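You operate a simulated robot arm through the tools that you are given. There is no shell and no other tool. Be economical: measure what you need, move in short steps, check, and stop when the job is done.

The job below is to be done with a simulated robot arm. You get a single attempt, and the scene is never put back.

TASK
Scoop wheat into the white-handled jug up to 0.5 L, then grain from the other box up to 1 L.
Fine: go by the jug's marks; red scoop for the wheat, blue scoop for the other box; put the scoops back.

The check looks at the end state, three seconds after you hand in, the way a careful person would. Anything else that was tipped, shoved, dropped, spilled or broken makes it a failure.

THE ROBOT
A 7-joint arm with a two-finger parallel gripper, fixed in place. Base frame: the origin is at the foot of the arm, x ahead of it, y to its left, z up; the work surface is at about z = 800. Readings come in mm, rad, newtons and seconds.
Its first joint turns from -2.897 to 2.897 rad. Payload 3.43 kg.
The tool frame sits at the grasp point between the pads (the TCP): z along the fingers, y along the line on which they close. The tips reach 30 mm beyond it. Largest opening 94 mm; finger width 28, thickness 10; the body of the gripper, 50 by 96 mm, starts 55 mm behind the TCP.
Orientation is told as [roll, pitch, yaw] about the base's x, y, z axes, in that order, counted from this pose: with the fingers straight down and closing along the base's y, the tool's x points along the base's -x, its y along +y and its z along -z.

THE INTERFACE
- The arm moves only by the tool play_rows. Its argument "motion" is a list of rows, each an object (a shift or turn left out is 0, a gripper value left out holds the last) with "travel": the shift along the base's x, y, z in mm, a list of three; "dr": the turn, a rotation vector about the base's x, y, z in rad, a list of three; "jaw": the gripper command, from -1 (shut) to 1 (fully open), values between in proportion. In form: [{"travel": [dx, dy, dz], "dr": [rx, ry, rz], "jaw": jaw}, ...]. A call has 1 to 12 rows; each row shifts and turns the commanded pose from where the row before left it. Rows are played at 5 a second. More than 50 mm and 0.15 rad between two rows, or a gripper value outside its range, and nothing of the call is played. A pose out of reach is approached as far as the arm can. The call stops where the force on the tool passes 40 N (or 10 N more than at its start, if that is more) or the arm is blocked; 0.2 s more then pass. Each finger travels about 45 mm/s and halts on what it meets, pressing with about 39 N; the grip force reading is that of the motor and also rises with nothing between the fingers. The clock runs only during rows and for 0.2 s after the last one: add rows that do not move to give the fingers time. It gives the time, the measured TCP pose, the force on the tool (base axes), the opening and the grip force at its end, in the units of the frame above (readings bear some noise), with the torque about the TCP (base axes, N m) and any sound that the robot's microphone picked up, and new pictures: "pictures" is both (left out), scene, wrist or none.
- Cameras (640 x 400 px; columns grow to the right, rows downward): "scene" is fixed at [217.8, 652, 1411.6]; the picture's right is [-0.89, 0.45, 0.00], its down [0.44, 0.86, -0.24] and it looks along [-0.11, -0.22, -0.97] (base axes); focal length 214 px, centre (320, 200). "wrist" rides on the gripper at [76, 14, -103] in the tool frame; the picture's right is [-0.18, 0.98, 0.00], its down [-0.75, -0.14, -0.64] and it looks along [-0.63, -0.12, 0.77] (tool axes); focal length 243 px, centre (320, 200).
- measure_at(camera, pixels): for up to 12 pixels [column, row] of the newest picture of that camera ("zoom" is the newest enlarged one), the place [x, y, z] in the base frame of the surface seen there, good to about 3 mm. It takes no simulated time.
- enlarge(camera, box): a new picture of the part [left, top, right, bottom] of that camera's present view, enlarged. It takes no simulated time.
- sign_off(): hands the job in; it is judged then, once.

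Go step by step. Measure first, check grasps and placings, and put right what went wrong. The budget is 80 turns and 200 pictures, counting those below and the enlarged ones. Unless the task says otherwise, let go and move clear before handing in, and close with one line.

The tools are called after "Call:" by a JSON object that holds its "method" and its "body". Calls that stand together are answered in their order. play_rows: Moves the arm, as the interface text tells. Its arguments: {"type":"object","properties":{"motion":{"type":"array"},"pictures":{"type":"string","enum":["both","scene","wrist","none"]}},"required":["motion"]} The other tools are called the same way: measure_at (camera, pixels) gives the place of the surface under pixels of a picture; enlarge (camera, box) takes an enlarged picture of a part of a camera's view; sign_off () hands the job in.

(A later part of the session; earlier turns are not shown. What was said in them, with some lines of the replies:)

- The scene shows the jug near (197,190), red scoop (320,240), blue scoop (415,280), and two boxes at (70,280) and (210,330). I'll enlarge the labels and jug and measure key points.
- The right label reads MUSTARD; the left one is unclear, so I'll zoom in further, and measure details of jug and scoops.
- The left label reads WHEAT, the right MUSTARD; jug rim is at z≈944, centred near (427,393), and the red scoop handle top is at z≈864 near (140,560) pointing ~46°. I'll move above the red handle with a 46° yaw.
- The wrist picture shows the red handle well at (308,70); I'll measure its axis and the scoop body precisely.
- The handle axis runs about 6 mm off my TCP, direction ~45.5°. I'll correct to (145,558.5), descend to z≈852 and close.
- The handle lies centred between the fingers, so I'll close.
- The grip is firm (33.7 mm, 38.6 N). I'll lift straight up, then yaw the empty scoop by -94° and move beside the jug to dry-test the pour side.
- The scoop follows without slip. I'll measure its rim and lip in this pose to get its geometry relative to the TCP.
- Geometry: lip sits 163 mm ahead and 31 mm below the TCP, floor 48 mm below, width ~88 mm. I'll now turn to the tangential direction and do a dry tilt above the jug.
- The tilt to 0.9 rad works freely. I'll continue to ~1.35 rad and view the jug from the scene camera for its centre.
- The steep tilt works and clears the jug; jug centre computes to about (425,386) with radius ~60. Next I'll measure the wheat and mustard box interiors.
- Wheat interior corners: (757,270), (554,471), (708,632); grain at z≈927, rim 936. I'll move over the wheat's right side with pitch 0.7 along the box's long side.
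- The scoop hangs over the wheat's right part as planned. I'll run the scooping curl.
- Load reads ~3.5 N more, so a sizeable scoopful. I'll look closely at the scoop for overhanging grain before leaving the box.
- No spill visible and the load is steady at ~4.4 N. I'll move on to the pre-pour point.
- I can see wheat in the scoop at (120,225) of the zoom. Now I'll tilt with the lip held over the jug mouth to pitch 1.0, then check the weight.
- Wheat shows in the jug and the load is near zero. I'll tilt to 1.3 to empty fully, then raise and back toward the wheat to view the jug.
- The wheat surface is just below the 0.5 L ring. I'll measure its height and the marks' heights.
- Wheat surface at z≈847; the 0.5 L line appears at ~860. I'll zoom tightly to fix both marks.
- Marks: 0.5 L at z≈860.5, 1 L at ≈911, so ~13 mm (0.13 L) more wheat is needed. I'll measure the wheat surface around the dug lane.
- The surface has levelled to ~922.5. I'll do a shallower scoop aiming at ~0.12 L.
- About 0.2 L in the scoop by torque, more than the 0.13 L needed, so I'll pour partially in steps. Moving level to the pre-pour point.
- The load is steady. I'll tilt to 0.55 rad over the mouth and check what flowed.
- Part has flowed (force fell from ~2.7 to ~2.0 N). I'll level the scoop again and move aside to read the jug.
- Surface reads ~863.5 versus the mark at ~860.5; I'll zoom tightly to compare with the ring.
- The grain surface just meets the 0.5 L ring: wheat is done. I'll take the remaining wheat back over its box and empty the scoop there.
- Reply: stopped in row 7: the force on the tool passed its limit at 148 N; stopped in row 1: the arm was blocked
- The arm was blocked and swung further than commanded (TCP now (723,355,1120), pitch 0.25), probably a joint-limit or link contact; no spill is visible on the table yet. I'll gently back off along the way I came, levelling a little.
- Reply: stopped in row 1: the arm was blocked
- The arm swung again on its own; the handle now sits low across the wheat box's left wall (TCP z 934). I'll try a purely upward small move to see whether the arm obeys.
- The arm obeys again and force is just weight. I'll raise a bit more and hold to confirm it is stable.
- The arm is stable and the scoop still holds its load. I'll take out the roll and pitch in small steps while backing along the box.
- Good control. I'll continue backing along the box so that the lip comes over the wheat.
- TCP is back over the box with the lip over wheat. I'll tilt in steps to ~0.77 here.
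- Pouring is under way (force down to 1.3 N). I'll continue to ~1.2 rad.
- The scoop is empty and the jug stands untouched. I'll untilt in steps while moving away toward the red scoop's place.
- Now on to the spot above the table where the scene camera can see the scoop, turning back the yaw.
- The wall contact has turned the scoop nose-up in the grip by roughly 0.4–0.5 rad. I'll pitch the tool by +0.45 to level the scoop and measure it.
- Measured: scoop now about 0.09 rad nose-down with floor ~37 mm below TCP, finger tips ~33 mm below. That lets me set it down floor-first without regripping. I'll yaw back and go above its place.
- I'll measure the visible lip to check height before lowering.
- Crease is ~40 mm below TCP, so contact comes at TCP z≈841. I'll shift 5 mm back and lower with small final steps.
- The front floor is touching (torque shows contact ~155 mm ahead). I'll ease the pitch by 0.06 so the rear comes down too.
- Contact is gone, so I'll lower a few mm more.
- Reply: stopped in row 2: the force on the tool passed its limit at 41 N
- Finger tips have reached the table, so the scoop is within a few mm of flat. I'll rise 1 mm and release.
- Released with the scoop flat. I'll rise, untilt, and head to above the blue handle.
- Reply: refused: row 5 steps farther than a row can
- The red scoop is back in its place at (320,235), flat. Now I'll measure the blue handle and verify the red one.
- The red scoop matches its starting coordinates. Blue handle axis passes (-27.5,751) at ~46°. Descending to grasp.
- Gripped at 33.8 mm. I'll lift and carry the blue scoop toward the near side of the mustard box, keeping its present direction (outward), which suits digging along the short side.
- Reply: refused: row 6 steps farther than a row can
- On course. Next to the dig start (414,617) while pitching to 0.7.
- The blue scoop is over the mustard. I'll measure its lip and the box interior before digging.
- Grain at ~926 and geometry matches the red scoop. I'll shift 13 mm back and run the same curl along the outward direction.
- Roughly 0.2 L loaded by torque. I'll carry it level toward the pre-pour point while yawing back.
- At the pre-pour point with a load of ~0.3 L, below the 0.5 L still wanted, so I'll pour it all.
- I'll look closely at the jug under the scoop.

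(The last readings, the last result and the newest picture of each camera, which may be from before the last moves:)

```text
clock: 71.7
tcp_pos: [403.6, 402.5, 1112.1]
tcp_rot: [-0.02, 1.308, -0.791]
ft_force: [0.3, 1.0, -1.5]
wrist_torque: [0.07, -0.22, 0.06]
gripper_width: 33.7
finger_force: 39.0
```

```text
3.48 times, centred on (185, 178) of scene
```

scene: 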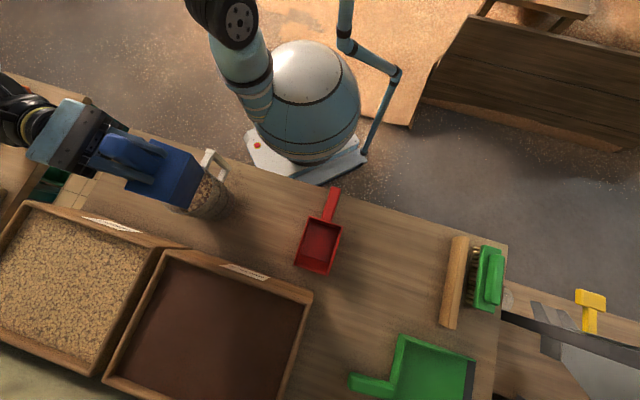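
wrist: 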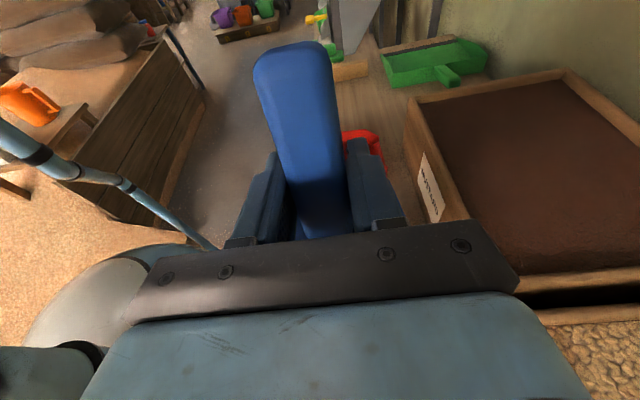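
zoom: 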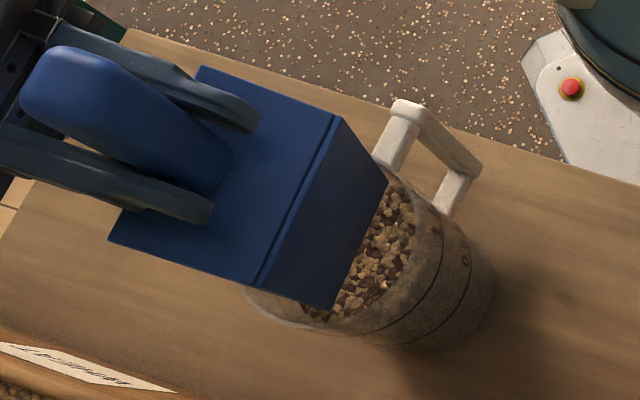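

Mixed grain now shows in the jug. I'll raise straight up and move aside toward mustard to read the level.

Call:
{"method": "play_rows", "body": {"motion": [{"travel": [0, 0, 40]}, {"travel": [0, 0, 40]}, {"travel": [-10, 10, 0], "dr": [-0.106, -0.1065, 0]}, {"travel": [-10, 10, 0], "dr": [-0.106, -0.1065, 0]}, {"travel": [-10, 10, 0], "dr": [-0.106, -0.1065, 0]}, {"travel": [-10, 10, 0], "dr": [-0.106, -0.1065, 0]}, {"travel": [-10, 20, 0], "dr": [-0.106, -0.1065, 0]}, {"travel": [-10, 20, 0], "dr": [-0.106, -0.1065, 0]}, {"travel": [0, 20, 0], "dr": [-0.106, -0.1065, 0]}, {"travel": [0, 20, 0], "dr": [-0.106, -0.1065, 0]}, {"dr": [-0.072, -0.073, 0]}, {}], "pictures": "none"}}

Call:
{"method": "play_rows", "body": {"motion": [{"travel": [8, 13, 0], "dr": [0, 0, 0.145]}, {"travel": [8, 13, 0], "dr": [0, 0, 0.145]}, {"travel": [8, 13, 0], "dr": [0, 0, 0.145]}, {"travel": [8, 13, 0], "dr": [0, 0, 0.145]}, {"travel": [8, 13, 0], "dr": [0, 0, 0.145]}, {"travel": [8, 13, 0], "dr": [0, 0, 0.145]}, {"travel": [8, 0, 0], "dr": [0, 0, 0.145]}, {"travel": [8, 0, 0], "dr": [0, 0, 0.145]}, {"travel": [0, 0, 0], "dr": [0, 0, 0.145]}, {"dr": [0, 0, 0.145]}, {"dr": [0, 0, 0.135]}, {}]}}

```text
clock: 74.2
tcp_pos: [343.5, 522.6, 1192.0]
tcp_rot: [-0.01, 0.001, -0.784]
ft_force: [0.2, -0.3, -0.8]
wrist_torque: [0.06, 0.03, -0.01]
gripper_width: 33.7
finger_force: 39.1
```

```text
clock: 76.8
tcp_pos: [405.2, 601.6, 1191.2]
tcp_rot: [-0.011, 0.002, 0.804]
ft_force: [0.1, 0.1, -0.9]
wrist_torque: [-0.07, 0.03, 0.0]
gripper_width: 34.0
finger_force: 38.2
```

scene: 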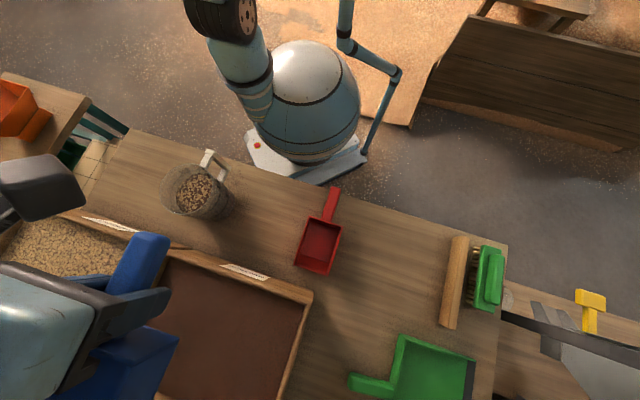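
wrist: 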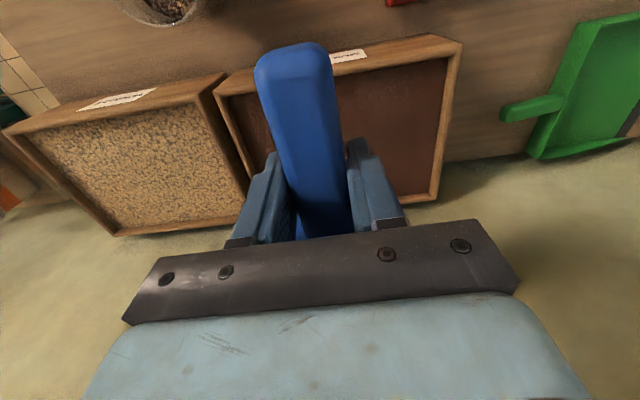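

Jug is clearly visible; I'll read its level.

Call:
{"method": "enlarge", "body": {"camera": "scene", "box": [150, 140, 250, 228]}}

Call:
{"method": "measure_at", "body": {"camera": "scene", "pixels": [[195, 190], [190, 195], [185, 200], [200, 182], [205, 187], [190, 183], [198, 200], [185, 190], [200, 195]]}}

```text
4.55 times, centred on (200, 184) of scene
```

zoom: 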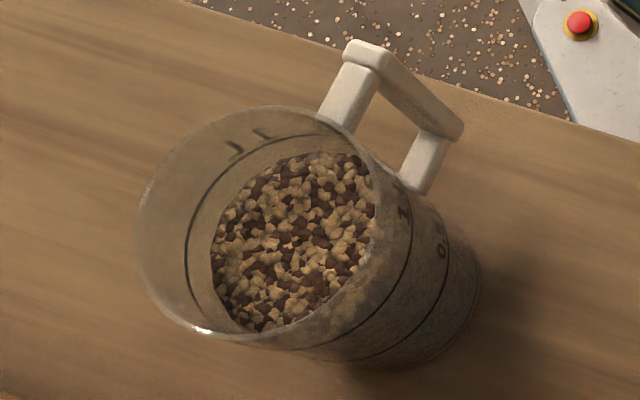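

```text
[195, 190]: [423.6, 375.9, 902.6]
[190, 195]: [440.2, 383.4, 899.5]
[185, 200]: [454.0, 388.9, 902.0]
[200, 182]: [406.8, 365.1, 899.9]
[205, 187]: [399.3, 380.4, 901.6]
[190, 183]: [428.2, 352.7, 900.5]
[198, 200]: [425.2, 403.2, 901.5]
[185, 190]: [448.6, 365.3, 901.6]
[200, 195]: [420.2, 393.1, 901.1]
```

Level is at z≈901, with the 1 L mark at ≈911, so ~0.11 L is still needed. I'll measure the mustard surface for a small scoop.

Call:
{"method": "measure_at", "body": {"camera": "scene", "pixels": [[230, 300], [250, 330], [220, 350], [270, 300], [200, 300], [240, 370], [260, 360]]}}

```text
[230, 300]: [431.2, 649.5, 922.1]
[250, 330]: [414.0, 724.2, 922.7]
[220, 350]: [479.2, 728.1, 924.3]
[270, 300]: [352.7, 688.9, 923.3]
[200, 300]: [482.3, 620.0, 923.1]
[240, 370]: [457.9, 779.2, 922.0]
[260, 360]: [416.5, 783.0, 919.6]
```

Surface at ~922.5. I'll pitch, approach and take a small, shallow scoop.

Call:
{"method": "play_rows", "body": {"motion": [{"travel": [2.5, 3.9, -23.5], "dr": [-0.1, 0.098, 0]}, {"travel": [2.5, 3.9, -23.5], "dr": [-0.1, 0.098, 0]}, {"travel": [2.5, 3.9, -23.5], "dr": [-0.1, 0.098, 0]}, {"travel": [2.5, 3.9, -23.5], "dr": [-0.1, 0.098, 0]}, {"travel": [2.5, 3.9, -23.5], "dr": [-0.1, 0.098, 0]}, {"travel": [3.5, 3.6, -27]}, {"travel": [3.3, 3.4, -18], "dr": [0.0715, -0.07, 0]}, {"travel": [2.6, 2.6, -20], "dr": [0.107, -0.105, 0]}, {"travel": [1.3, 1.3, -17], "dr": [0.107, -0.105, 0]}, {"travel": [-1.5, -1.5, -12.8], "dr": [0.107, -0.105, 0]}, {"travel": [-1, -1, -1], "dr": [0.107, -0.105, 0]}, {"travel": [-1, -1, 27], "dr": [0.035, -0.035, 0]}], "pictures": "scene"}}

```text
clock: 78.1
tcp_pos: [406.7, 689.4, 1003.6]
tcp_rot: [-0.114, 0.754, 0.742]
ft_force: [-8.7, 7.7, 2.2]
wrist_torque: [0.15, -0.27, 0.58]
gripper_width: 34.3
finger_force: 39.1
stopped in row 6: the arm was blocked; the commanded pose is now the measured one
```

scene: 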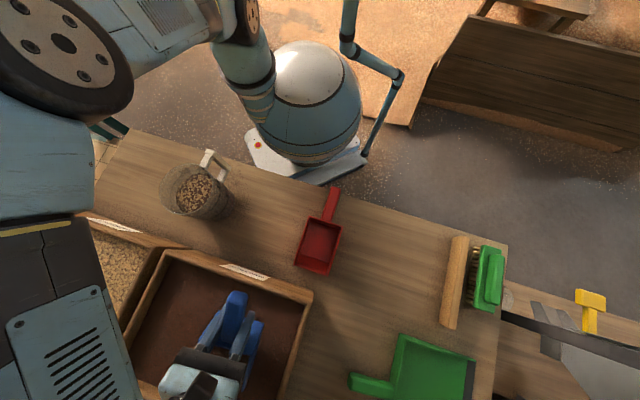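

The arm made another configuration jump; the scoop is now deep in the mustard but inside the box (TCP (407,689,1004)). I'll command a pure upward move to free it.

Call:
{"method": "play_rows", "body": {"motion": [{"travel": [0, 0, 20]}]}}

```text
clock: 78.5
tcp_pos: [425.8, 657.4, 1049.1]
tcp_rot: [-0.095, 0.738, 0.74]
ft_force: [-6.7, 2.8, -3.0]
wrist_torque: [-0.07, -0.09, 0.35]
gripper_width: 33.5
finger_force: 38.7
```

scene: 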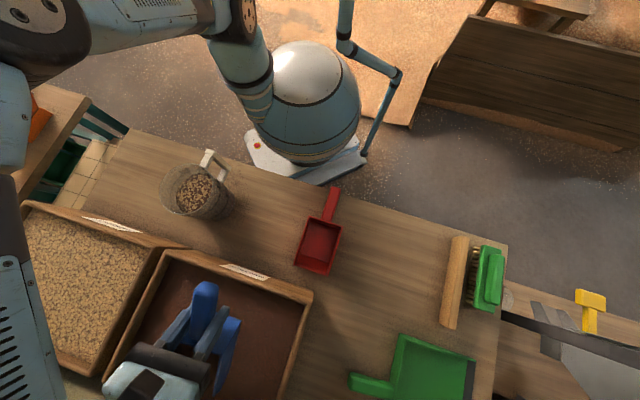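
wrist: 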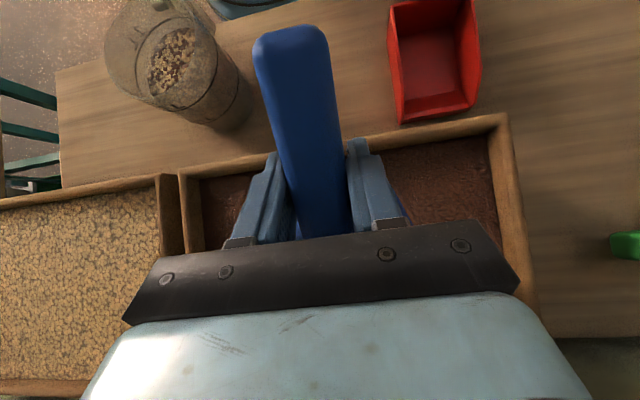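

It freed and is rising, with nothing disturbed. Continue up gently and hold.

Call:
{"method": "play_rows", "body": {"motion": [{"travel": [0, 0, 10]}, {"travel": [0, 0, 15]}, {"travel": [0, 0, 15]}, {}]}}

```text
clock: 79.5
tcp_pos: [435.4, 656.0, 1061.5]
tcp_rot: [-0.098, 0.743, 0.732]
ft_force: [-0.1, -0.3, -1.9]
wrist_torque: [-0.02, 0.06, 0.01]
gripper_width: 33.6
finger_force: 39.6
out of reach, approached as far as the arm can: row 2, 3
```

scene: 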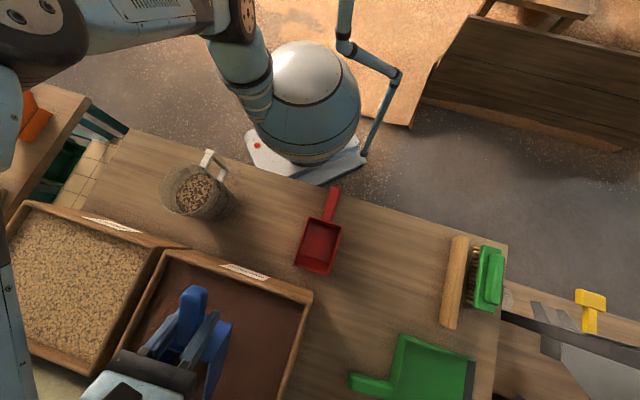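
wrist: 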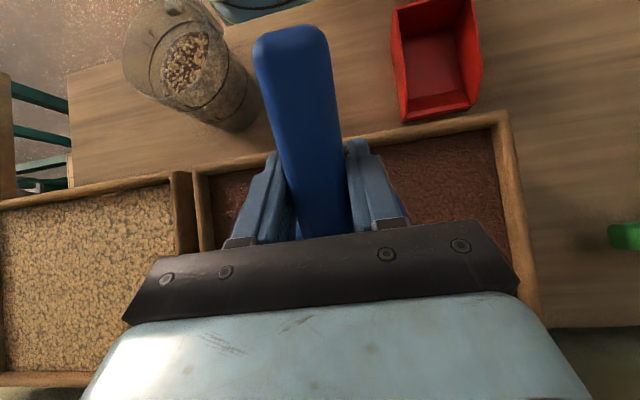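

In this arm configuration the steep outward tilt is at its limit ("out of reach"). I'll level the scoop gradually, which should ease it.

Call:
{"method": "play_rows", "body": {"motion": [{"dr": [0.067, -0.074, 0]}, {"dr": [0.067, -0.074, 0]}, {"dr": [0.067, -0.074, 0], "travel": [0, 0, 5]}, {}], "pictures": "scene"}}

```text
clock: 80.5
tcp_pos: [434.6, 656.5, 1065.8]
tcp_rot: [-0.1, 0.444, 0.727]
ft_force: [-0.3, 0.3, -1.7]
wrist_torque: [-0.09, 0.05, -0.02]
gripper_width: 33.7
finger_force: 39.2
```

scene: 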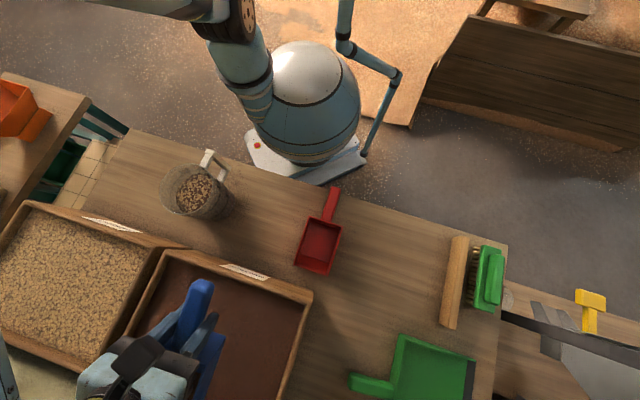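

It follows again. Continue to level and remove the roll.

Call:
{"method": "play_rows", "body": {"motion": [{"dr": [0.0676, 0.06, -0.043], "travel": [0, 0, 5]}, {"dr": [0.073, -0.082, 0], "travel": [0, 0, 5]}, {"dr": [0.073, -0.082, 0], "travel": [0, 0, 5]}, {"dr": [0.073, -0.082, 0], "travel": [0, 0, 5]}, {"dr": [0.073, -0.082, 0], "travel": [0, 0, 5]}, {}]}}

Call:
{"method": "enlarge", "body": {"camera": "scene", "box": [60, 220, 320, 400]}}

```text
clock: 81.9
tcp_pos: [434.6, 656.3, 1090.6]
tcp_rot: [-0.006, 0.001, 0.728]
ft_force: [-0.3, 0.2, -2.5]
wrist_torque: [-0.04, 0.07, 0.02]
gripper_width: 33.8
finger_force: 39.0
```

scene: 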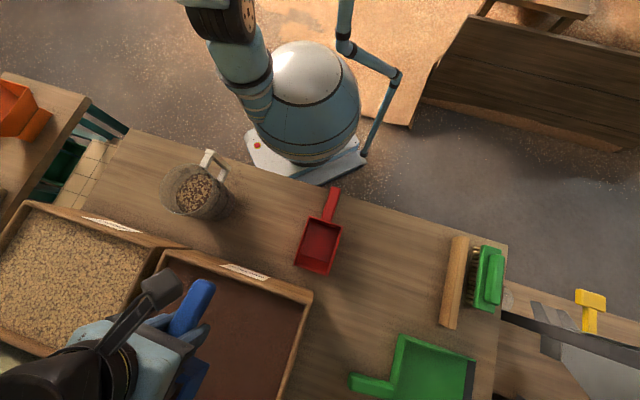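
wrist: 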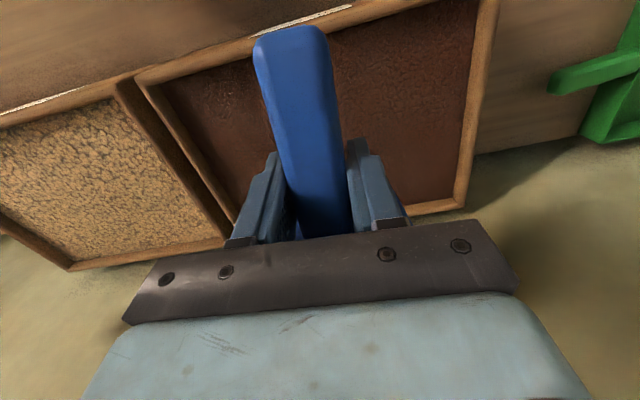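

```text
2.22 times, centred on (190, 310) of scene
```

zoom: 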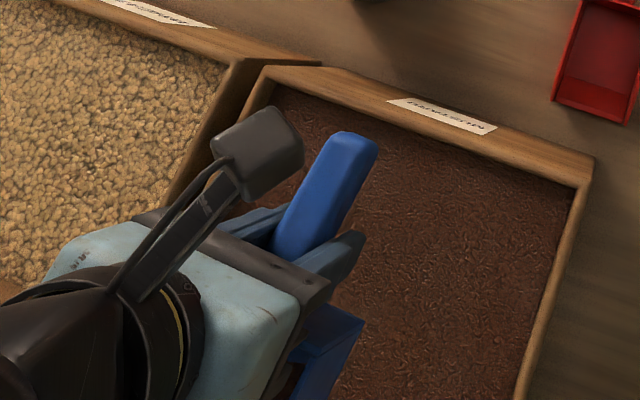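

The scoop is level and empty, box and surroundings undisturbed. I'll retry a small scoop with a gentler pitch of 0.45, first backing up and pitching above the grain.

Call:
{"method": "play_rows", "body": {"motion": [{"travel": [-10, -9, 0], "dr": [-0.05, 0.056, 0]}, {"travel": [-10, -9, -5], "dr": [-0.083, 0.093, 0]}, {"travel": [-10, -9, -10], "dr": [-0.083, 0.093, 0]}, {"travel": [0, 0, -20], "dr": [-0.083, 0.093, 0]}, {"travel": [0, 0, -15]}, {}], "pictures": "scene"}}

```text
clock: 83.3
tcp_pos: [403.9, 629.4, 1042.1]
tcp_rot: [0.0, 0.455, 0.73]
ft_force: [0.0, 0.8, -1.7]
wrist_torque: [-0.02, 0.08, 0.01]
gripper_width: 33.8
finger_force: 38.9
```

scene: 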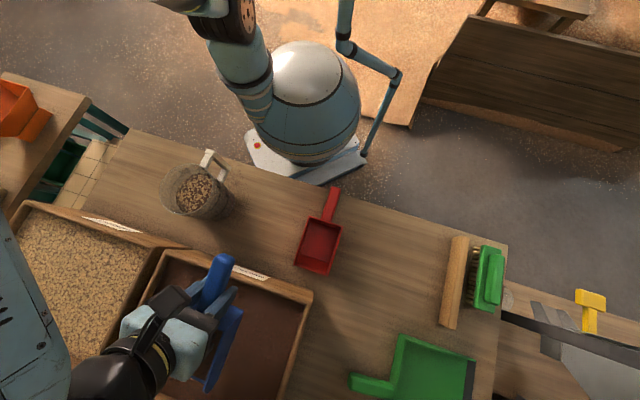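

Pose reached cleanly. Now the shallow push and curl.

Call:
{"method": "play_rows", "body": {"motion": [{"travel": [3.7, 3.3, -20]}, {"travel": [7.5, 6.6, -13]}, {"travel": [11, 10, 0]}, {"travel": [11, 10, 0]}, {"travel": [0, 0, -17], "dr": [0.1, -0.112, 0]}, {"travel": [-1.5, -1.5, -13], "dr": [0.1, -0.112, 0]}, {"travel": [-1, -1, -1], "dr": [0.1, -0.112, 0]}, {"travel": [-1, -1, 27], "dr": [0.035, -0.038, 0]}, {"travel": [0, 0, 40]}, {}]}}

```text
clock: 85.5
tcp_pos: [435.6, 656.2, 1045.4]
tcp_rot: [-0.006, -0.048, 0.728]
ft_force: [0.2, 0.3, -1.6]
wrist_torque: [-0.08, 0.05, 0.01]
gripper_width: 33.7
finger_force: 39.4
```

scene: 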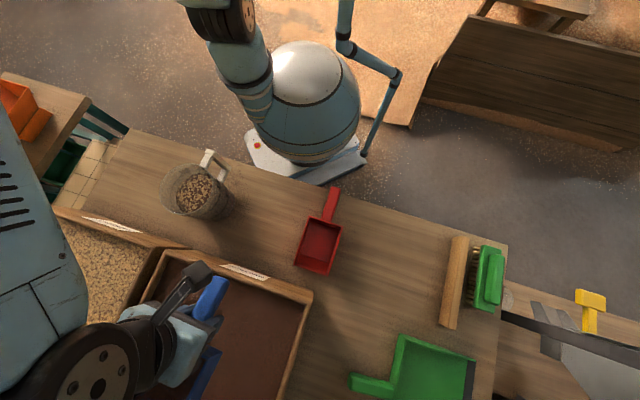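
wrist: 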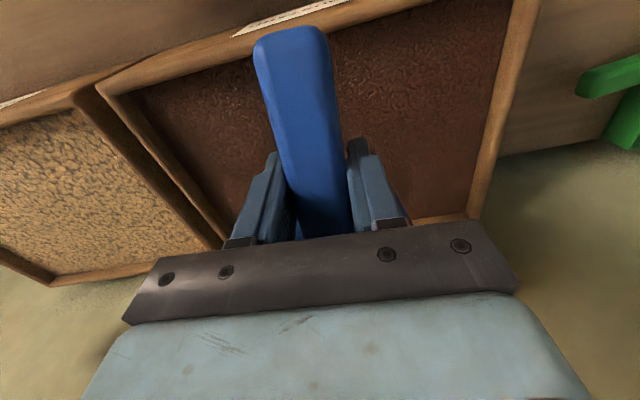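

Load is small; the handle's look in the wrist view suggests the scoop slipped slightly nose-down. I'll measure its rim slope.

Call:
{"method": "enlarge", "body": {"camera": "scene", "box": [130, 260, 270, 400]}}

```text
2.86 times, centred on (200, 330) of scene
```

zoom: 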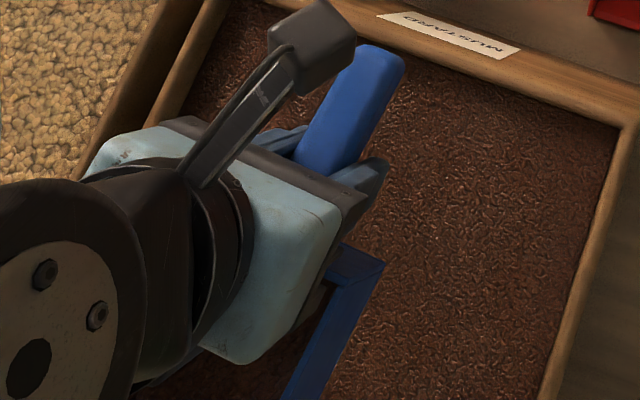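

Call:
{"method": "measure_at", "body": {"camera": "zoom", "pixels": [[380, 262], [372, 275], [345, 300], [325, 345], [310, 385], [335, 300], [390, 60], [370, 80], [345, 120], [270, 375], [250, 380], [350, 340]]}}

```text
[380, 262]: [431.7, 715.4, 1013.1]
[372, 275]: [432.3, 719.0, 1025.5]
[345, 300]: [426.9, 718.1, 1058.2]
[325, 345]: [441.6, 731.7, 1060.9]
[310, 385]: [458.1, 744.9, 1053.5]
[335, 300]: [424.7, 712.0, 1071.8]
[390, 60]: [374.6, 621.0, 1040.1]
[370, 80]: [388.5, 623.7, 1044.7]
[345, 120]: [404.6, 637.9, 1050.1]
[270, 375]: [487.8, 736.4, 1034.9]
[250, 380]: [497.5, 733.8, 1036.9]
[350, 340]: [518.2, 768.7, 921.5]
```

The readings conflict, so I'll carry the scoop level to the spot where the scene camera sees it clearly, and check its tilt and content there.

Call:
{"method": "play_rows", "body": {"motion": [{"travel": [0, 0, 40]}, {"travel": [-10, -5, 40]}, {"travel": [-20, -13, 15], "dr": [0, 0, -0.1]}, {"travel": [-26, -17, 10], "dr": [0, 0, -0.125]}, {"travel": [-27, -18, 5], "dr": [0, 0, -0.125]}, {"travel": [-27, -18, 0], "dr": [0, 0, -0.125]}, {"travel": [-27, -18, 0], "dr": [0, 0, -0.125]}, {"travel": [-27, -18, 0], "dr": [0, 0, -0.125]}, {"travel": [-26, -18, 0], "dr": [0, 0, -0.125]}, {"dr": [0, 0, -0.1]}, {}]}}

Call:
{"method": "enlarge", "body": {"camera": "scene", "box": [60, 100, 330, 270]}}

```text
clock: 87.9
tcp_pos: [242.3, 531.9, 1154.8]
tcp_rot: [-0.007, -0.05, -0.224]
ft_force: [0.7, -0.1, -1.0]
wrist_torque: [0.02, 0.09, 0.01]
gripper_width: 34.0
finger_force: 38.5
```

scene: 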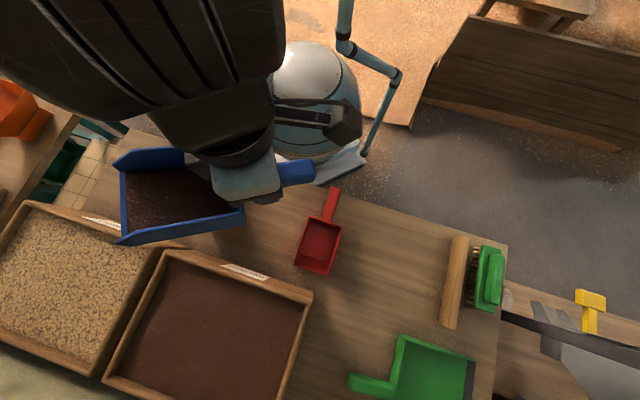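
wrist: 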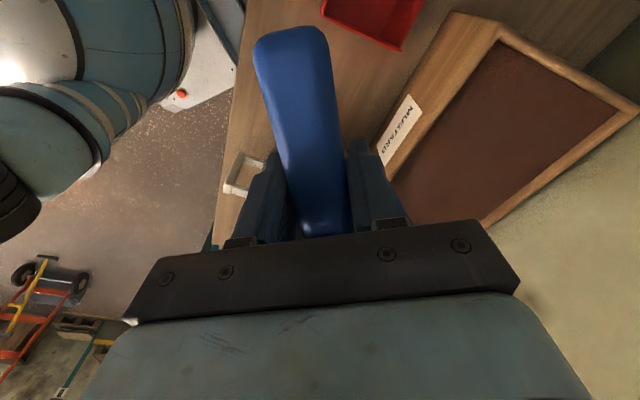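

```text
2.35 times, centred on (195, 185) of scene
```

zoom: 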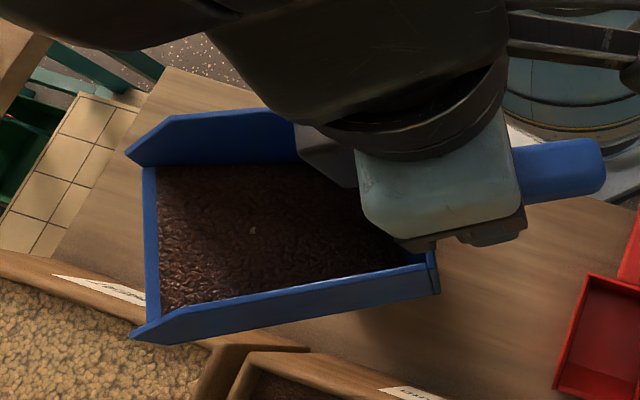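

The scoop holds a flat layer of mustard. I'll measure its surface and the lip/rim.

Call:
{"method": "measure_at", "body": {"camera": "zoom", "pixels": [[170, 230], [250, 230], [330, 240], [250, 280], [180, 290], [152, 220], [155, 300], [140, 335], [300, 296], [425, 265], [590, 165], [535, 170]]}}

```text
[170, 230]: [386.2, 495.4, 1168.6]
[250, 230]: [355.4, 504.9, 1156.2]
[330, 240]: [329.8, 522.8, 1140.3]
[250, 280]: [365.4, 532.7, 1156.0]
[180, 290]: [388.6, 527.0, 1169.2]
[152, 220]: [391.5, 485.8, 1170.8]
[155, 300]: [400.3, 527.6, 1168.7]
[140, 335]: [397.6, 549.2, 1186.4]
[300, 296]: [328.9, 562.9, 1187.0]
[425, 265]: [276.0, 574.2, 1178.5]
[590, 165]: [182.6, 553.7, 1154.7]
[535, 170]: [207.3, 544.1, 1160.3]
```

Only ~0.05 L is in the scoop, and it sits ~0.13 rad nose-up and 17 mm higher in the grip. I'll return to the mustard with a corrected pitch to take a bit more.

Call:
{"method": "play_rows", "body": {"motion": [{"travel": [20, 9, 0], "dr": [0, 0, 0.146]}, {"travel": [20, 9, 0], "dr": [0, 0, 0.146]}, {"travel": [22, 9.5, 0], "dr": [0, 0, 0.146]}, {"travel": [22, 9.5, 0], "dr": [0, 0, 0.146]}, {"travel": [22, 9.5, 0], "dr": [0, 0, 0.146]}, {"travel": [22, 9.5, 0], "dr": [0, 0, 0.146]}, {"travel": [22, 9.5, -20], "dr": [0, 0, 0.146]}, {"travel": [13, 10, -30]}, {"travel": [0, 0, -5], "dr": [-0.1, 0.0976, 0]}, {"travel": [0, 0, -5], "dr": [-0.1, 0.0976, 0]}, {"travel": [0, 0, -5], "dr": [-0.1, 0.0976, 0]}, {}], "pictures": "scene"}}

```text
clock: 90.5
tcp_pos: [407.2, 607.1, 1089.0]
tcp_rot: [0.002, 0.369, 0.803]
ft_force: [0.1, 0.0, -0.9]
wrist_torque: [-0.05, 0.03, -0.06]
gripper_width: 33.4
finger_force: 38.9
```

scene: 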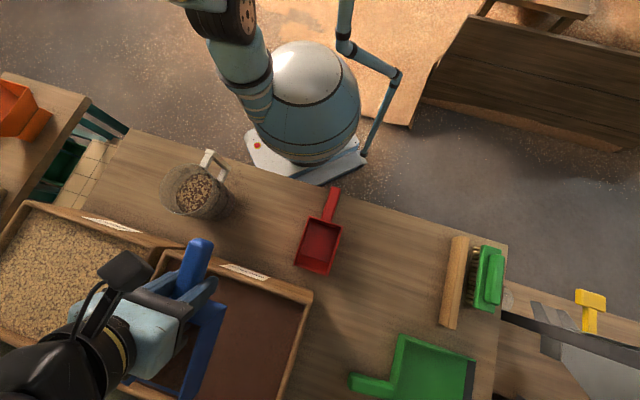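

Pose fine. Now pitch to 0.55 and run the shallow dig with adjusted geometry.

Call:
{"method": "play_rows", "body": {"motion": [{"travel": [0, 0, -39], "dr": [-0.065, 0.0625, 0]}, {"travel": [0, 0, -29], "dr": [-0.065, 0.0625, 0]}, {"travel": [2.8, 2.9, -27.5]}, {"travel": [8.3, 8.6, -7]}, {"travel": [12.5, 12.9, -1]}, {"travel": [6.3, 6.5, -11], "dr": [0.072, -0.0695, 0]}, {"travel": [1, 1, -2.5], "dr": [0.086, -0.083, 0]}, {"travel": [-1.4, -1.4, 3], "dr": [0.0935, -0.09, 0]}, {"travel": [0, 0, 5], "dr": [0.107, -0.104, 0]}, {"travel": [0, 0, 20], "dr": [0.107, -0.104, 0]}, {"travel": [0, 0, 40]}, {}], "pictures": "scene"}}

```text
clock: 93.1
tcp_pos: [436.9, 637.1, 1038.6]
tcp_rot: [-0.005, -0.097, 0.8]
ft_force: [-0.1, -0.3, -2.1]
wrist_torque: [-0.16, 0.14, 0.0]
gripper_width: 33.7
finger_force: 39.2
```

scene: 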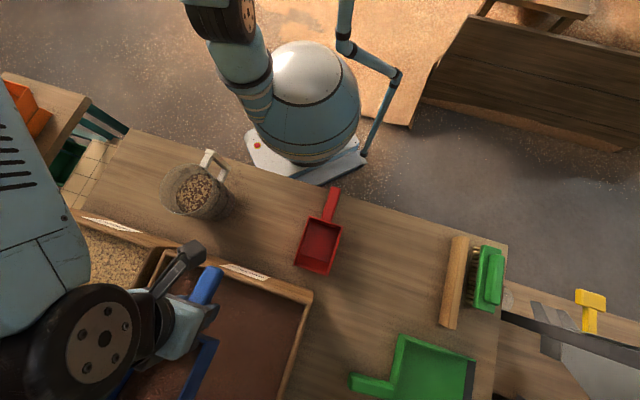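

About 0.2 L loaded. I'll carry it level to the pre-pour point, where I'll pour only in steps.

Call:
{"method": "play_rows", "body": {"motion": [{"travel": [0, 0, 45]}, {"travel": [-8, -8, 40], "dr": [0, 0, -0.1]}, {"travel": [-12.7, -12.6, 6], "dr": [0, 0, -0.149]}, {"travel": [-12.7, -12.6, 0], "dr": [0, 0, -0.149]}, {"travel": [-12.7, -12.6, 0], "dr": [0, 0, -0.149]}, {"travel": [-12.7, -12.6, 0], "dr": [0, 0, -0.149]}, {"travel": [-12.7, -12.6, 0], "dr": [0, 0, -0.149]}, {"travel": [-12.7, -12.6, 0], "dr": [0, 0, -0.149]}, {"travel": [-12.7, -12.6, 0], "dr": [0, 0, -0.149]}, {"travel": [-12.7, -12.6, 0], "dr": [0, 0, -0.149]}, {"travel": [-12.7, -12.6, 0], "dr": [0, 0, -0.149]}, {"travel": [-12.1, -12.2, 0], "dr": [0, 0, -0.144]}], "pictures": "none"}}

```text
clock: 95.7
tcp_pos: [300.1, 505.0, 1131.2]
tcp_rot: [-0.006, -0.097, -0.786]
ft_force: [0.5, 0.1, -4.0]
wrist_torque: [0.15, 0.17, 0.0]
gripper_width: 33.7
finger_force: 38.9
5 turns are left
```

Only 5 turns remain, so I'll bundle calls: tilt moderately (tool 0.54 rad) to pour part, level again, move aside and measure the jug level at the known pixels.

Call:
{"method": "play_rows", "body": {"motion": [{"travel": [0.5, -0.5, -36], "dr": [0.092, 0.092, 0]}, {"travel": [1.5, -1.5, -25], "dr": [0.092, 0.092, 0]}, {"travel": [3, -3, -20], "dr": [0.092, 0.092, 0]}, {"travel": [4.5, -4.5, -12], "dr": [0.092, 0.092, 0]}, {"travel": [5.7, -5.7, -8], "dr": [0.085, 0.085, 0]}, {}, {}, {"travel": [-5.7, 5.7, 8], "dr": [-0.085, -0.085, 0]}, {"travel": [-4.5, 4.5, 12], "dr": [-0.092, -0.092, 0]}, {"travel": [-3, 3, 20], "dr": [-0.092, -0.092, 0]}, {"travel": [-1.5, 1.5, 25], "dr": [-0.092, -0.092, 0]}, {"travel": [-0.5, 0.5, 36], "dr": [-0.092, -0.092, 0]}], "pictures": "none"}}

Call:
{"method": "play_rows", "body": {"motion": [{"travel": [15, 0, 0]}, {"travel": [30, 0, 0]}, {"travel": [40, 0, 0]}, {"travel": [40, 0, 0]}, {"travel": [30, 0, 0]}, {"travel": [10, 0, 0]}, {}], "pictures": "scene"}}

Call:
{"method": "enlarge", "body": {"camera": "scene", "box": [150, 140, 250, 228]}}

Call:
{"method": "measure_at", "body": {"camera": "scene", "pixels": [[195, 190], [190, 195], [185, 200], [200, 182], [205, 187], [190, 183], [198, 200], [185, 190], [200, 195]]}}

```text
clock: 98.3
tcp_pos: [300.8, 505.1, 1131.8]
tcp_rot: [-0.009, -0.099, -0.786]
ft_force: [0.5, -0.2, -3.6]
wrist_torque: [0.15, 0.15, -0.01]
gripper_width: 33.8
finger_force: 38.6
```

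```text
clock: 99.9
tcp_pos: [465.4, 502.4, 1129.8]
tcp_rot: [-0.006, -0.099, -0.786]
ft_force: [0.1, -0.2, -2.7]
wrist_torque: [0.09, 0.12, 0.01]
gripper_width: 33.9
finger_force: 38.7
```

scene: 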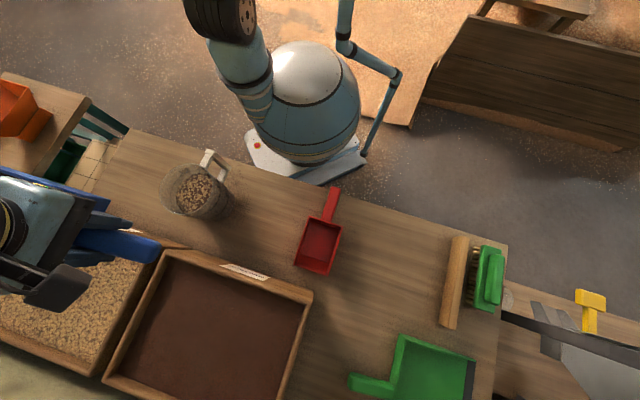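

```text
4.55 times, centred on (200, 184) of scene
```

zoom: 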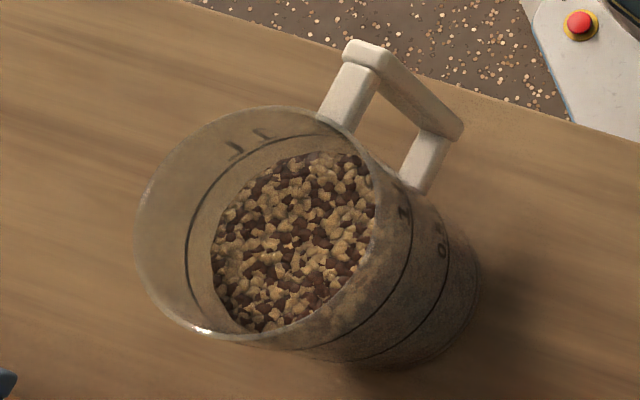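

```text
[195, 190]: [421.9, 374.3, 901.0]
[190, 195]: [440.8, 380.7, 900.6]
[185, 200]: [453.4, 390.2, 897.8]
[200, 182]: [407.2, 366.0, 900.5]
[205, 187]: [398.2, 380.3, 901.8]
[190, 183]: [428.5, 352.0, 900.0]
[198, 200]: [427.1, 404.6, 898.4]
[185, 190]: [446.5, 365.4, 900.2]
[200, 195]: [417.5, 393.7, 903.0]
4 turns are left
```

No grain flowed yet (level still ~901). I'll go back and tilt further to tool 0.68 rad, then level, move aside and re-measure.

Call:
{"method": "play_rows", "body": {"motion": [{"travel": [-15, 0, 0]}, {"travel": [-30, 0.5, 0]}, {"travel": [-40, 1, 0]}, {"travel": [-40, 1, 0]}, {"travel": [-30, 0.2, 0]}, {"travel": [-9.6, 0, 0]}, {}], "pictures": "none"}}

Call:
{"method": "play_rows", "body": {"motion": [{"travel": [0.5, -0.5, -36], "dr": [0.092, 0.092, 0]}, {"travel": [1.5, -1.5, -25], "dr": [0.092, 0.092, 0]}, {"travel": [3, -3, -18], "dr": [0.092, 0.092, 0]}, {"travel": [4.5, -4.5, -8], "dr": [0.092, 0.092, 0]}, {"travel": [6.2, -6.2, -2], "dr": [0.092, 0.092, 0]}, {"travel": [7.9, -7.9, 0], "dr": [0.092, 0.092, 0]}, {}, {}, {"travel": [-7.9, 7.9, 4], "dr": [-0.092, -0.092, 0]}, {"travel": [-6.2, 6.2, 8], "dr": [-0.092, -0.092, 0]}, {"travel": [-4.5, 4.5, 12], "dr": [-0.092, -0.092, 0]}, {"travel": [-3, 3, 15], "dr": [-0.092, -0.092, 0]}], "pictures": "none"}}

Call:
{"method": "play_rows", "body": {"motion": [{"travel": [-1.5, 1.5, 25], "dr": [-0.092, -0.092, 0]}, {"travel": [-0.5, 0.5, 25], "dr": [-0.092, -0.092, 0]}, {"travel": [15, 0, 0]}, {"travel": [30, 0, 0]}, {"travel": [40, 0, 0]}, {"travel": [40, 0, 0]}, {"travel": [30, 0, 0]}, {"travel": [10, 0, 0]}, {}], "pictures": "scene"}}

Call:
{"method": "enlarge", "body": {"camera": "scene", "box": [150, 140, 250, 228]}}

Call:
{"method": "measure_at", "body": {"camera": "scene", "pixels": [[195, 190], [190, 195], [185, 200], [200, 182], [205, 187], [190, 183], [198, 200], [185, 190], [200, 195]]}}

```text
clock: 101.5
tcp_pos: [300.3, 510.3, 1130.2]
tcp_rot: [-0.005, -0.097, -0.786]
ft_force: [-0.1, 0.2, -1.8]
wrist_torque: [0.13, 0.16, 0.0]
gripper_width: 33.9
finger_force: 38.8
```

```text
clock: 104.1
tcp_pos: [302.8, 505.5, 1080.8]
tcp_rot: [-0.001, 0.158, -0.786]
ft_force: [-0.1, -0.6, -1.7]
wrist_torque: [0.13, 0.11, 0.01]
gripper_width: 33.8
finger_force: 38.6
```

```text
clock: 106.1
tcp_pos: [467.5, 505.2, 1130.8]
tcp_rot: [-0.007, -0.098, -0.786]
ft_force: [-0.1, 0.9, -1.9]
wrist_torque: [0.1, 0.1, -0.04]
gripper_width: 33.6
finger_force: 39.3
```

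scene: 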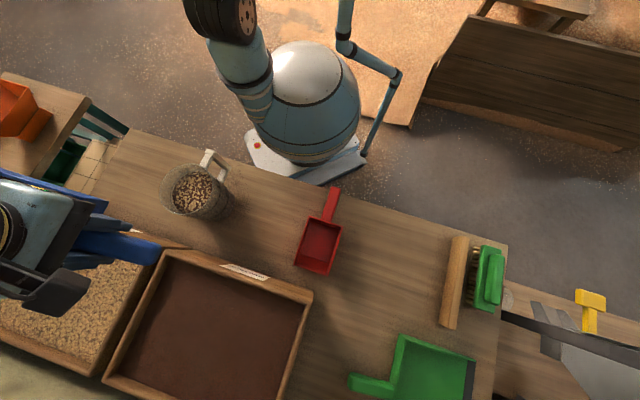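

```text
4.55 times, centred on (200, 184) of scene
```

zoom: 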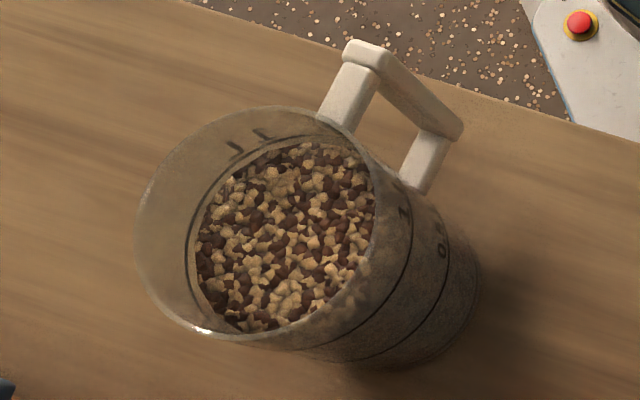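

```text
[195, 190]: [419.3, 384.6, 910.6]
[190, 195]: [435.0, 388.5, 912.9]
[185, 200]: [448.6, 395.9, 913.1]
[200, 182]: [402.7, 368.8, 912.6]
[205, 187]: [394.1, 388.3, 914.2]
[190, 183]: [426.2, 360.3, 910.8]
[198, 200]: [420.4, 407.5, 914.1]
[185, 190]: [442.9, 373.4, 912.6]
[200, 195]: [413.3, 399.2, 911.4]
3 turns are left
```

The level is now ~912.5, right at the 1 L mark. With 3 turns left, I'll empty the leftover into the mustard box, then level the scoop and bring it above its place.

Call:
{"method": "play_rows", "body": {"motion": [{"travel": [-5, 20, 0], "dr": [0, 0, 0.03]}, {"travel": [-8, 36, 0], "dr": [0, 0, 0.048]}, {"travel": [-8, 37, 0], "dr": [0, 0, 0.048]}, {"travel": [-8, 37, 0], "dr": [0, 0, 0.048]}, {"travel": [-8, 37, -6], "dr": [0, 0, 0.048]}, {"travel": [-7, 34, -10], "dr": [0, 0, 0.044]}, {"travel": [-3.5, 18, -10]}, {}], "pictures": "none"}}

Call:
{"method": "play_rows", "body": {"motion": [{"dr": [0.0695, 0.1204, 0]}, {"dr": [0.0695, 0.1204, 0]}, {"dr": [0.0695, 0.1204, 0]}, {"dr": [0.0695, 0.1204, 0]}, {"dr": [0.0695, 0.1204, 0]}, {"dr": [0.0695, 0.1204, 0]}, {"dr": [0.0695, 0.1204, 0]}, {"dr": [0.0695, 0.1204, 0], "travel": [0, 0, -3]}, {"dr": [0.0695, 0.1204, 0], "travel": [0, 0, -4]}, {}, {}, {}], "pictures": "scene"}}

Call:
{"method": "play_rows", "body": {"motion": [{"travel": [0, 0, 20], "dr": [-0.073, -0.1264, 0]}, {"travel": [0, 0, 20], "dr": [-0.073, -0.1264, 0]}, {"travel": [0, 0, 12], "dr": [-0.073, -0.1264, 0]}, {"dr": [-0.073, -0.1264, 0]}, {"dr": [-0.073, -0.1264, 0]}, {"dr": [-0.073, -0.1264, 0]}, {"dr": [-0.072, -0.1246, 0]}, {}], "pictures": "none"}}

Call:
{"method": "play_rows", "body": {"motion": [{"travel": [-37, 2.6, 0], "dr": [0, 0, 0.11]}, {"travel": [-37, 2.6, 0], "dr": [0, 0, 0.11]}, {"travel": [-37, 2.6, 0], "dr": [0, 0, 0.11]}, {"travel": [-37, 2.6, 0], "dr": [0, 0, 0.11]}, {"travel": [-37, 2.6, 0], "dr": [0, 0, 0.11]}, {"travel": [-37, 2.6, 0], "dr": [0, 0, 0.11]}, {"travel": [-37, 2.6, 0], "dr": [0, 0, 0.11]}, {"travel": [-37, 2.6, 0], "dr": [0, 0, 0.11]}, {"travel": [-37, 2.6, 0], "dr": [0, 0, 0.11]}, {"travel": [-37, 2.6, 0], "dr": [0, 0, 0.11]}, {"travel": [-37, 2.6, 0], "dr": [0, 0, 0.11]}, {"travel": [-37, 2.9, 0], "dr": [0, 0, 0.11]}]}}

Call:
{"method": "enlarge", "body": {"camera": "scene", "box": [300, 150, 540, 350]}}

Call:
{"method": "measure_at", "body": {"camera": "scene", "pixels": [[390, 330], [400, 340], [410, 345], [420, 350], [430, 340], [400, 320], [380, 330], [395, 360], [415, 360], [430, 360], [440, 330], [420, 330]]}}

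```text
clock: 107.9
tcp_pos: [420.6, 725.5, 1104.7]
tcp_rot: [-0.006, -0.098, -0.519]
ft_force: [-0.9, 0.0, -2.3]
wrist_torque: [0.1, 0.14, 0.0]
gripper_width: 33.6
finger_force: 39.2
```

```text
clock: 110.5
tcp_pos: [422.0, 725.9, 1097.8]
tcp_rot: [0.036, 1.154, -0.492]
ft_force: [-0.4, -0.3, -0.9]
wrist_torque: [0.02, 0.03, 0.02]
gripper_width: 33.8
finger_force: 38.5
```

scene: 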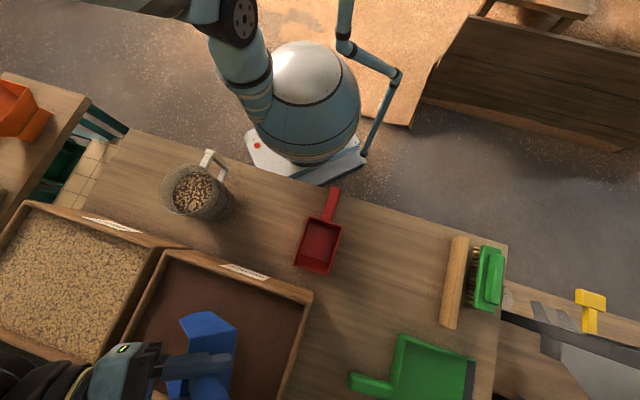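

```text
clock: 112.5
tcp_pos: [378.8, 719.9, 1112.2]
tcp_rot: [-0.076, 0.091, -0.515]
ft_force: [0.8, 1.0, 7.9]
wrist_torque: [-0.03, 0.02, 0.03]
gripper_width: 33.8
finger_force: 39.2
stopped in row 8: the arm was blocked; the commanded pose is now the measured one
```

```text
clock: 115.1
tcp_pos: [-30.0, 747.7, 1110.2]
tcp_rot: [-0.073, 0.101, 0.779]
ft_force: [0.6, 0.6, -1.5]
wrist_torque: [-0.06, 0.06, -0.02]
gripper_width: 33.8
finger_force: 39.2
```

scene: 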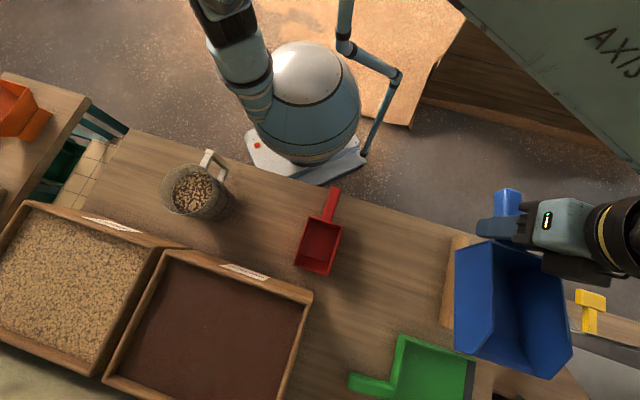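
wrist: 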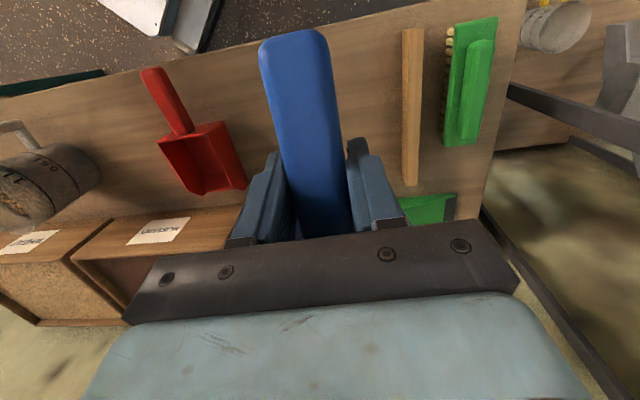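

```text
2.00 times, centred on (420, 250) of scene
```

zoom: 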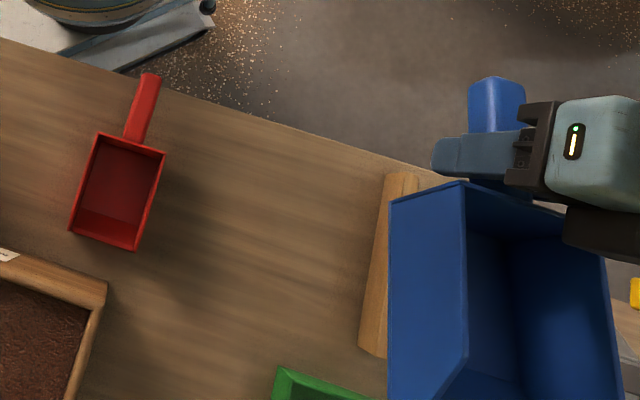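

```text
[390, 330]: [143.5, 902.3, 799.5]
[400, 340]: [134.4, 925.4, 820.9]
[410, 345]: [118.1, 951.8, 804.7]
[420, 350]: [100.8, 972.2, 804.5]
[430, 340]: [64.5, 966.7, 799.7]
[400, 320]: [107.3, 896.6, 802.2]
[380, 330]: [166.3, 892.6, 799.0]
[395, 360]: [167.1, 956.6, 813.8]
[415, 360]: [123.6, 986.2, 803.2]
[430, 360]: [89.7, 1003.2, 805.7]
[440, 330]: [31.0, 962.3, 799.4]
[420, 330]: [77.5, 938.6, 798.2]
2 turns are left
```

The scoop is empty, everything is in place, and the arm is above the blue scoop's spot. I'll correct roll/pitch (scoop sits ~0.22 rad nose-up in the grip), lower it to z≈849, release and rise.

Call:
{"method": "play_rows", "body": {"motion": [{"travel": [3.5, 4.5, -40], "dr": [0.0516, 0.051, -0.007]}, {"travel": [3.5, 4.5, -40], "dr": [-0.084, 0.085, 0.02]}, {"travel": [0, 0, -40]}, {"travel": [0, 0, -40]}, {"travel": [0, 0, -40]}, {"travel": [0, 0, -35]}, {}, {}], "pictures": "none"}}

Call:
{"method": "play_rows", "body": {"motion": [{"travel": [0, 0, -8]}, {"travel": [0, 0, -6]}, {"travel": [0, 0, -5]}, {"travel": [0, 0, -3]}, {"travel": [0, 0, -2]}, {"travel": [0, 0, -1]}, {}], "pictures": "none"}}

Call:
{"method": "play_rows", "body": {"motion": [{"jaw": -0.3}, {"jaw": 0}, {"jaw": 0.3}, {"jaw": 0.6}, {"jaw": 0.9}, {}, {}, {}], "pictures": "none"}}

Call:
{"method": "play_rows", "body": {"motion": [{"travel": [0, 0, 20]}, {"travel": [0, 0, 40]}, {"travel": [0, 0, 45]}, {"travel": [0, 0, 45]}, {"travel": [0, 0, 45]}, {"travel": [0, 0, 20]}, {}]}}

```text
clock: 116.9
tcp_pos: [-22.6, 754.8, 875.5]
tcp_rot: [-0.001, 0.219, 0.801]
ft_force: [0.5, 0.0, -0.7]
wrist_torque: [-0.03, 0.04, -0.02]
gripper_width: 33.8
finger_force: 38.8
```

```text
clock: 118.5
tcp_pos: [-22.9, 755.2, 851.4]
tcp_rot: [0.0, 0.222, 0.799]
ft_force: [0.2, 0.4, -0.3]
wrist_torque: [-0.05, 0.07, -0.03]
gripper_width: 33.7
finger_force: 38.9
```

```text
clock: 120.3
tcp_pos: [-23.1, 754.2, 851.2]
tcp_rot: [-0.002, 0.219, 0.799]
ft_force: [-0.4, -0.1, 0.9]
wrist_torque: [0.0, 0.01, 0.02]
gripper_width: 89.4
finger_force: 0.1
```

```text
clock: 121.9
tcp_pos: [-23.4, 755.8, 1066.3]
tcp_rot: [-0.001, 0.219, 0.799]
ft_force: [-0.4, 0.3, 0.7]
wrist_torque: [0.02, -0.02, -0.01]
gripper_width: 89.2
finger_force: 0.0
1 turns are left
```

scene: 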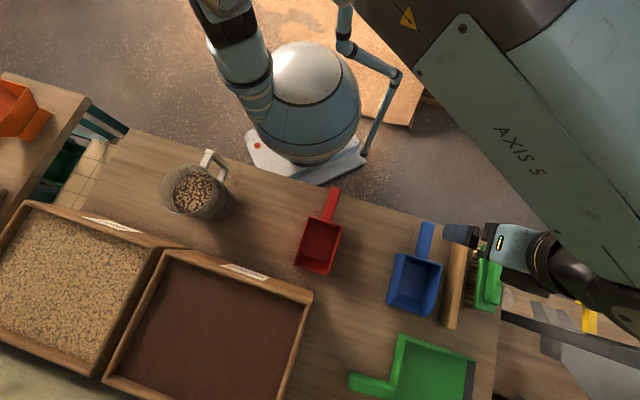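
wrist: 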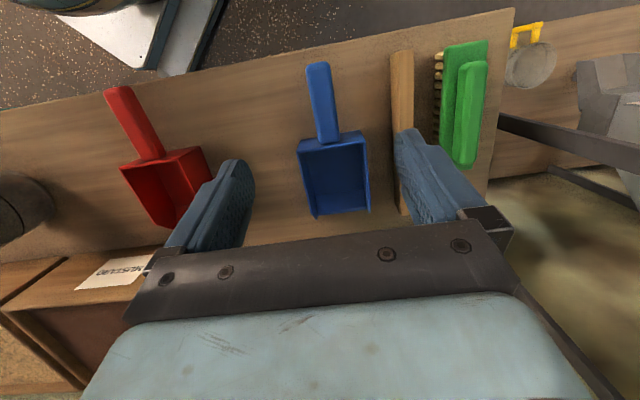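

The blue scoop lies flat at (415,270) in its place, the red one at (320,240), the jug reads at the 1 L mark, and the gripper is open and clear, so I'm handing in.

Call:
{"method": "sign_off", "body": {}}

```text
The job is handed in.
```

The jug holds wheat to the 0.5 L mark and mustard above it to the 1 L mark. Both scoops are empty and back in their places, and I saw no grain spilled on the table. The arm lurched unexpectedly three times: one lurch pressed the red scoop's handle on the wheat box's left wall and another drove the blue scoop deep into the mustard. The boxes look unmoved, but I couldn't see the far side of the wheat box.
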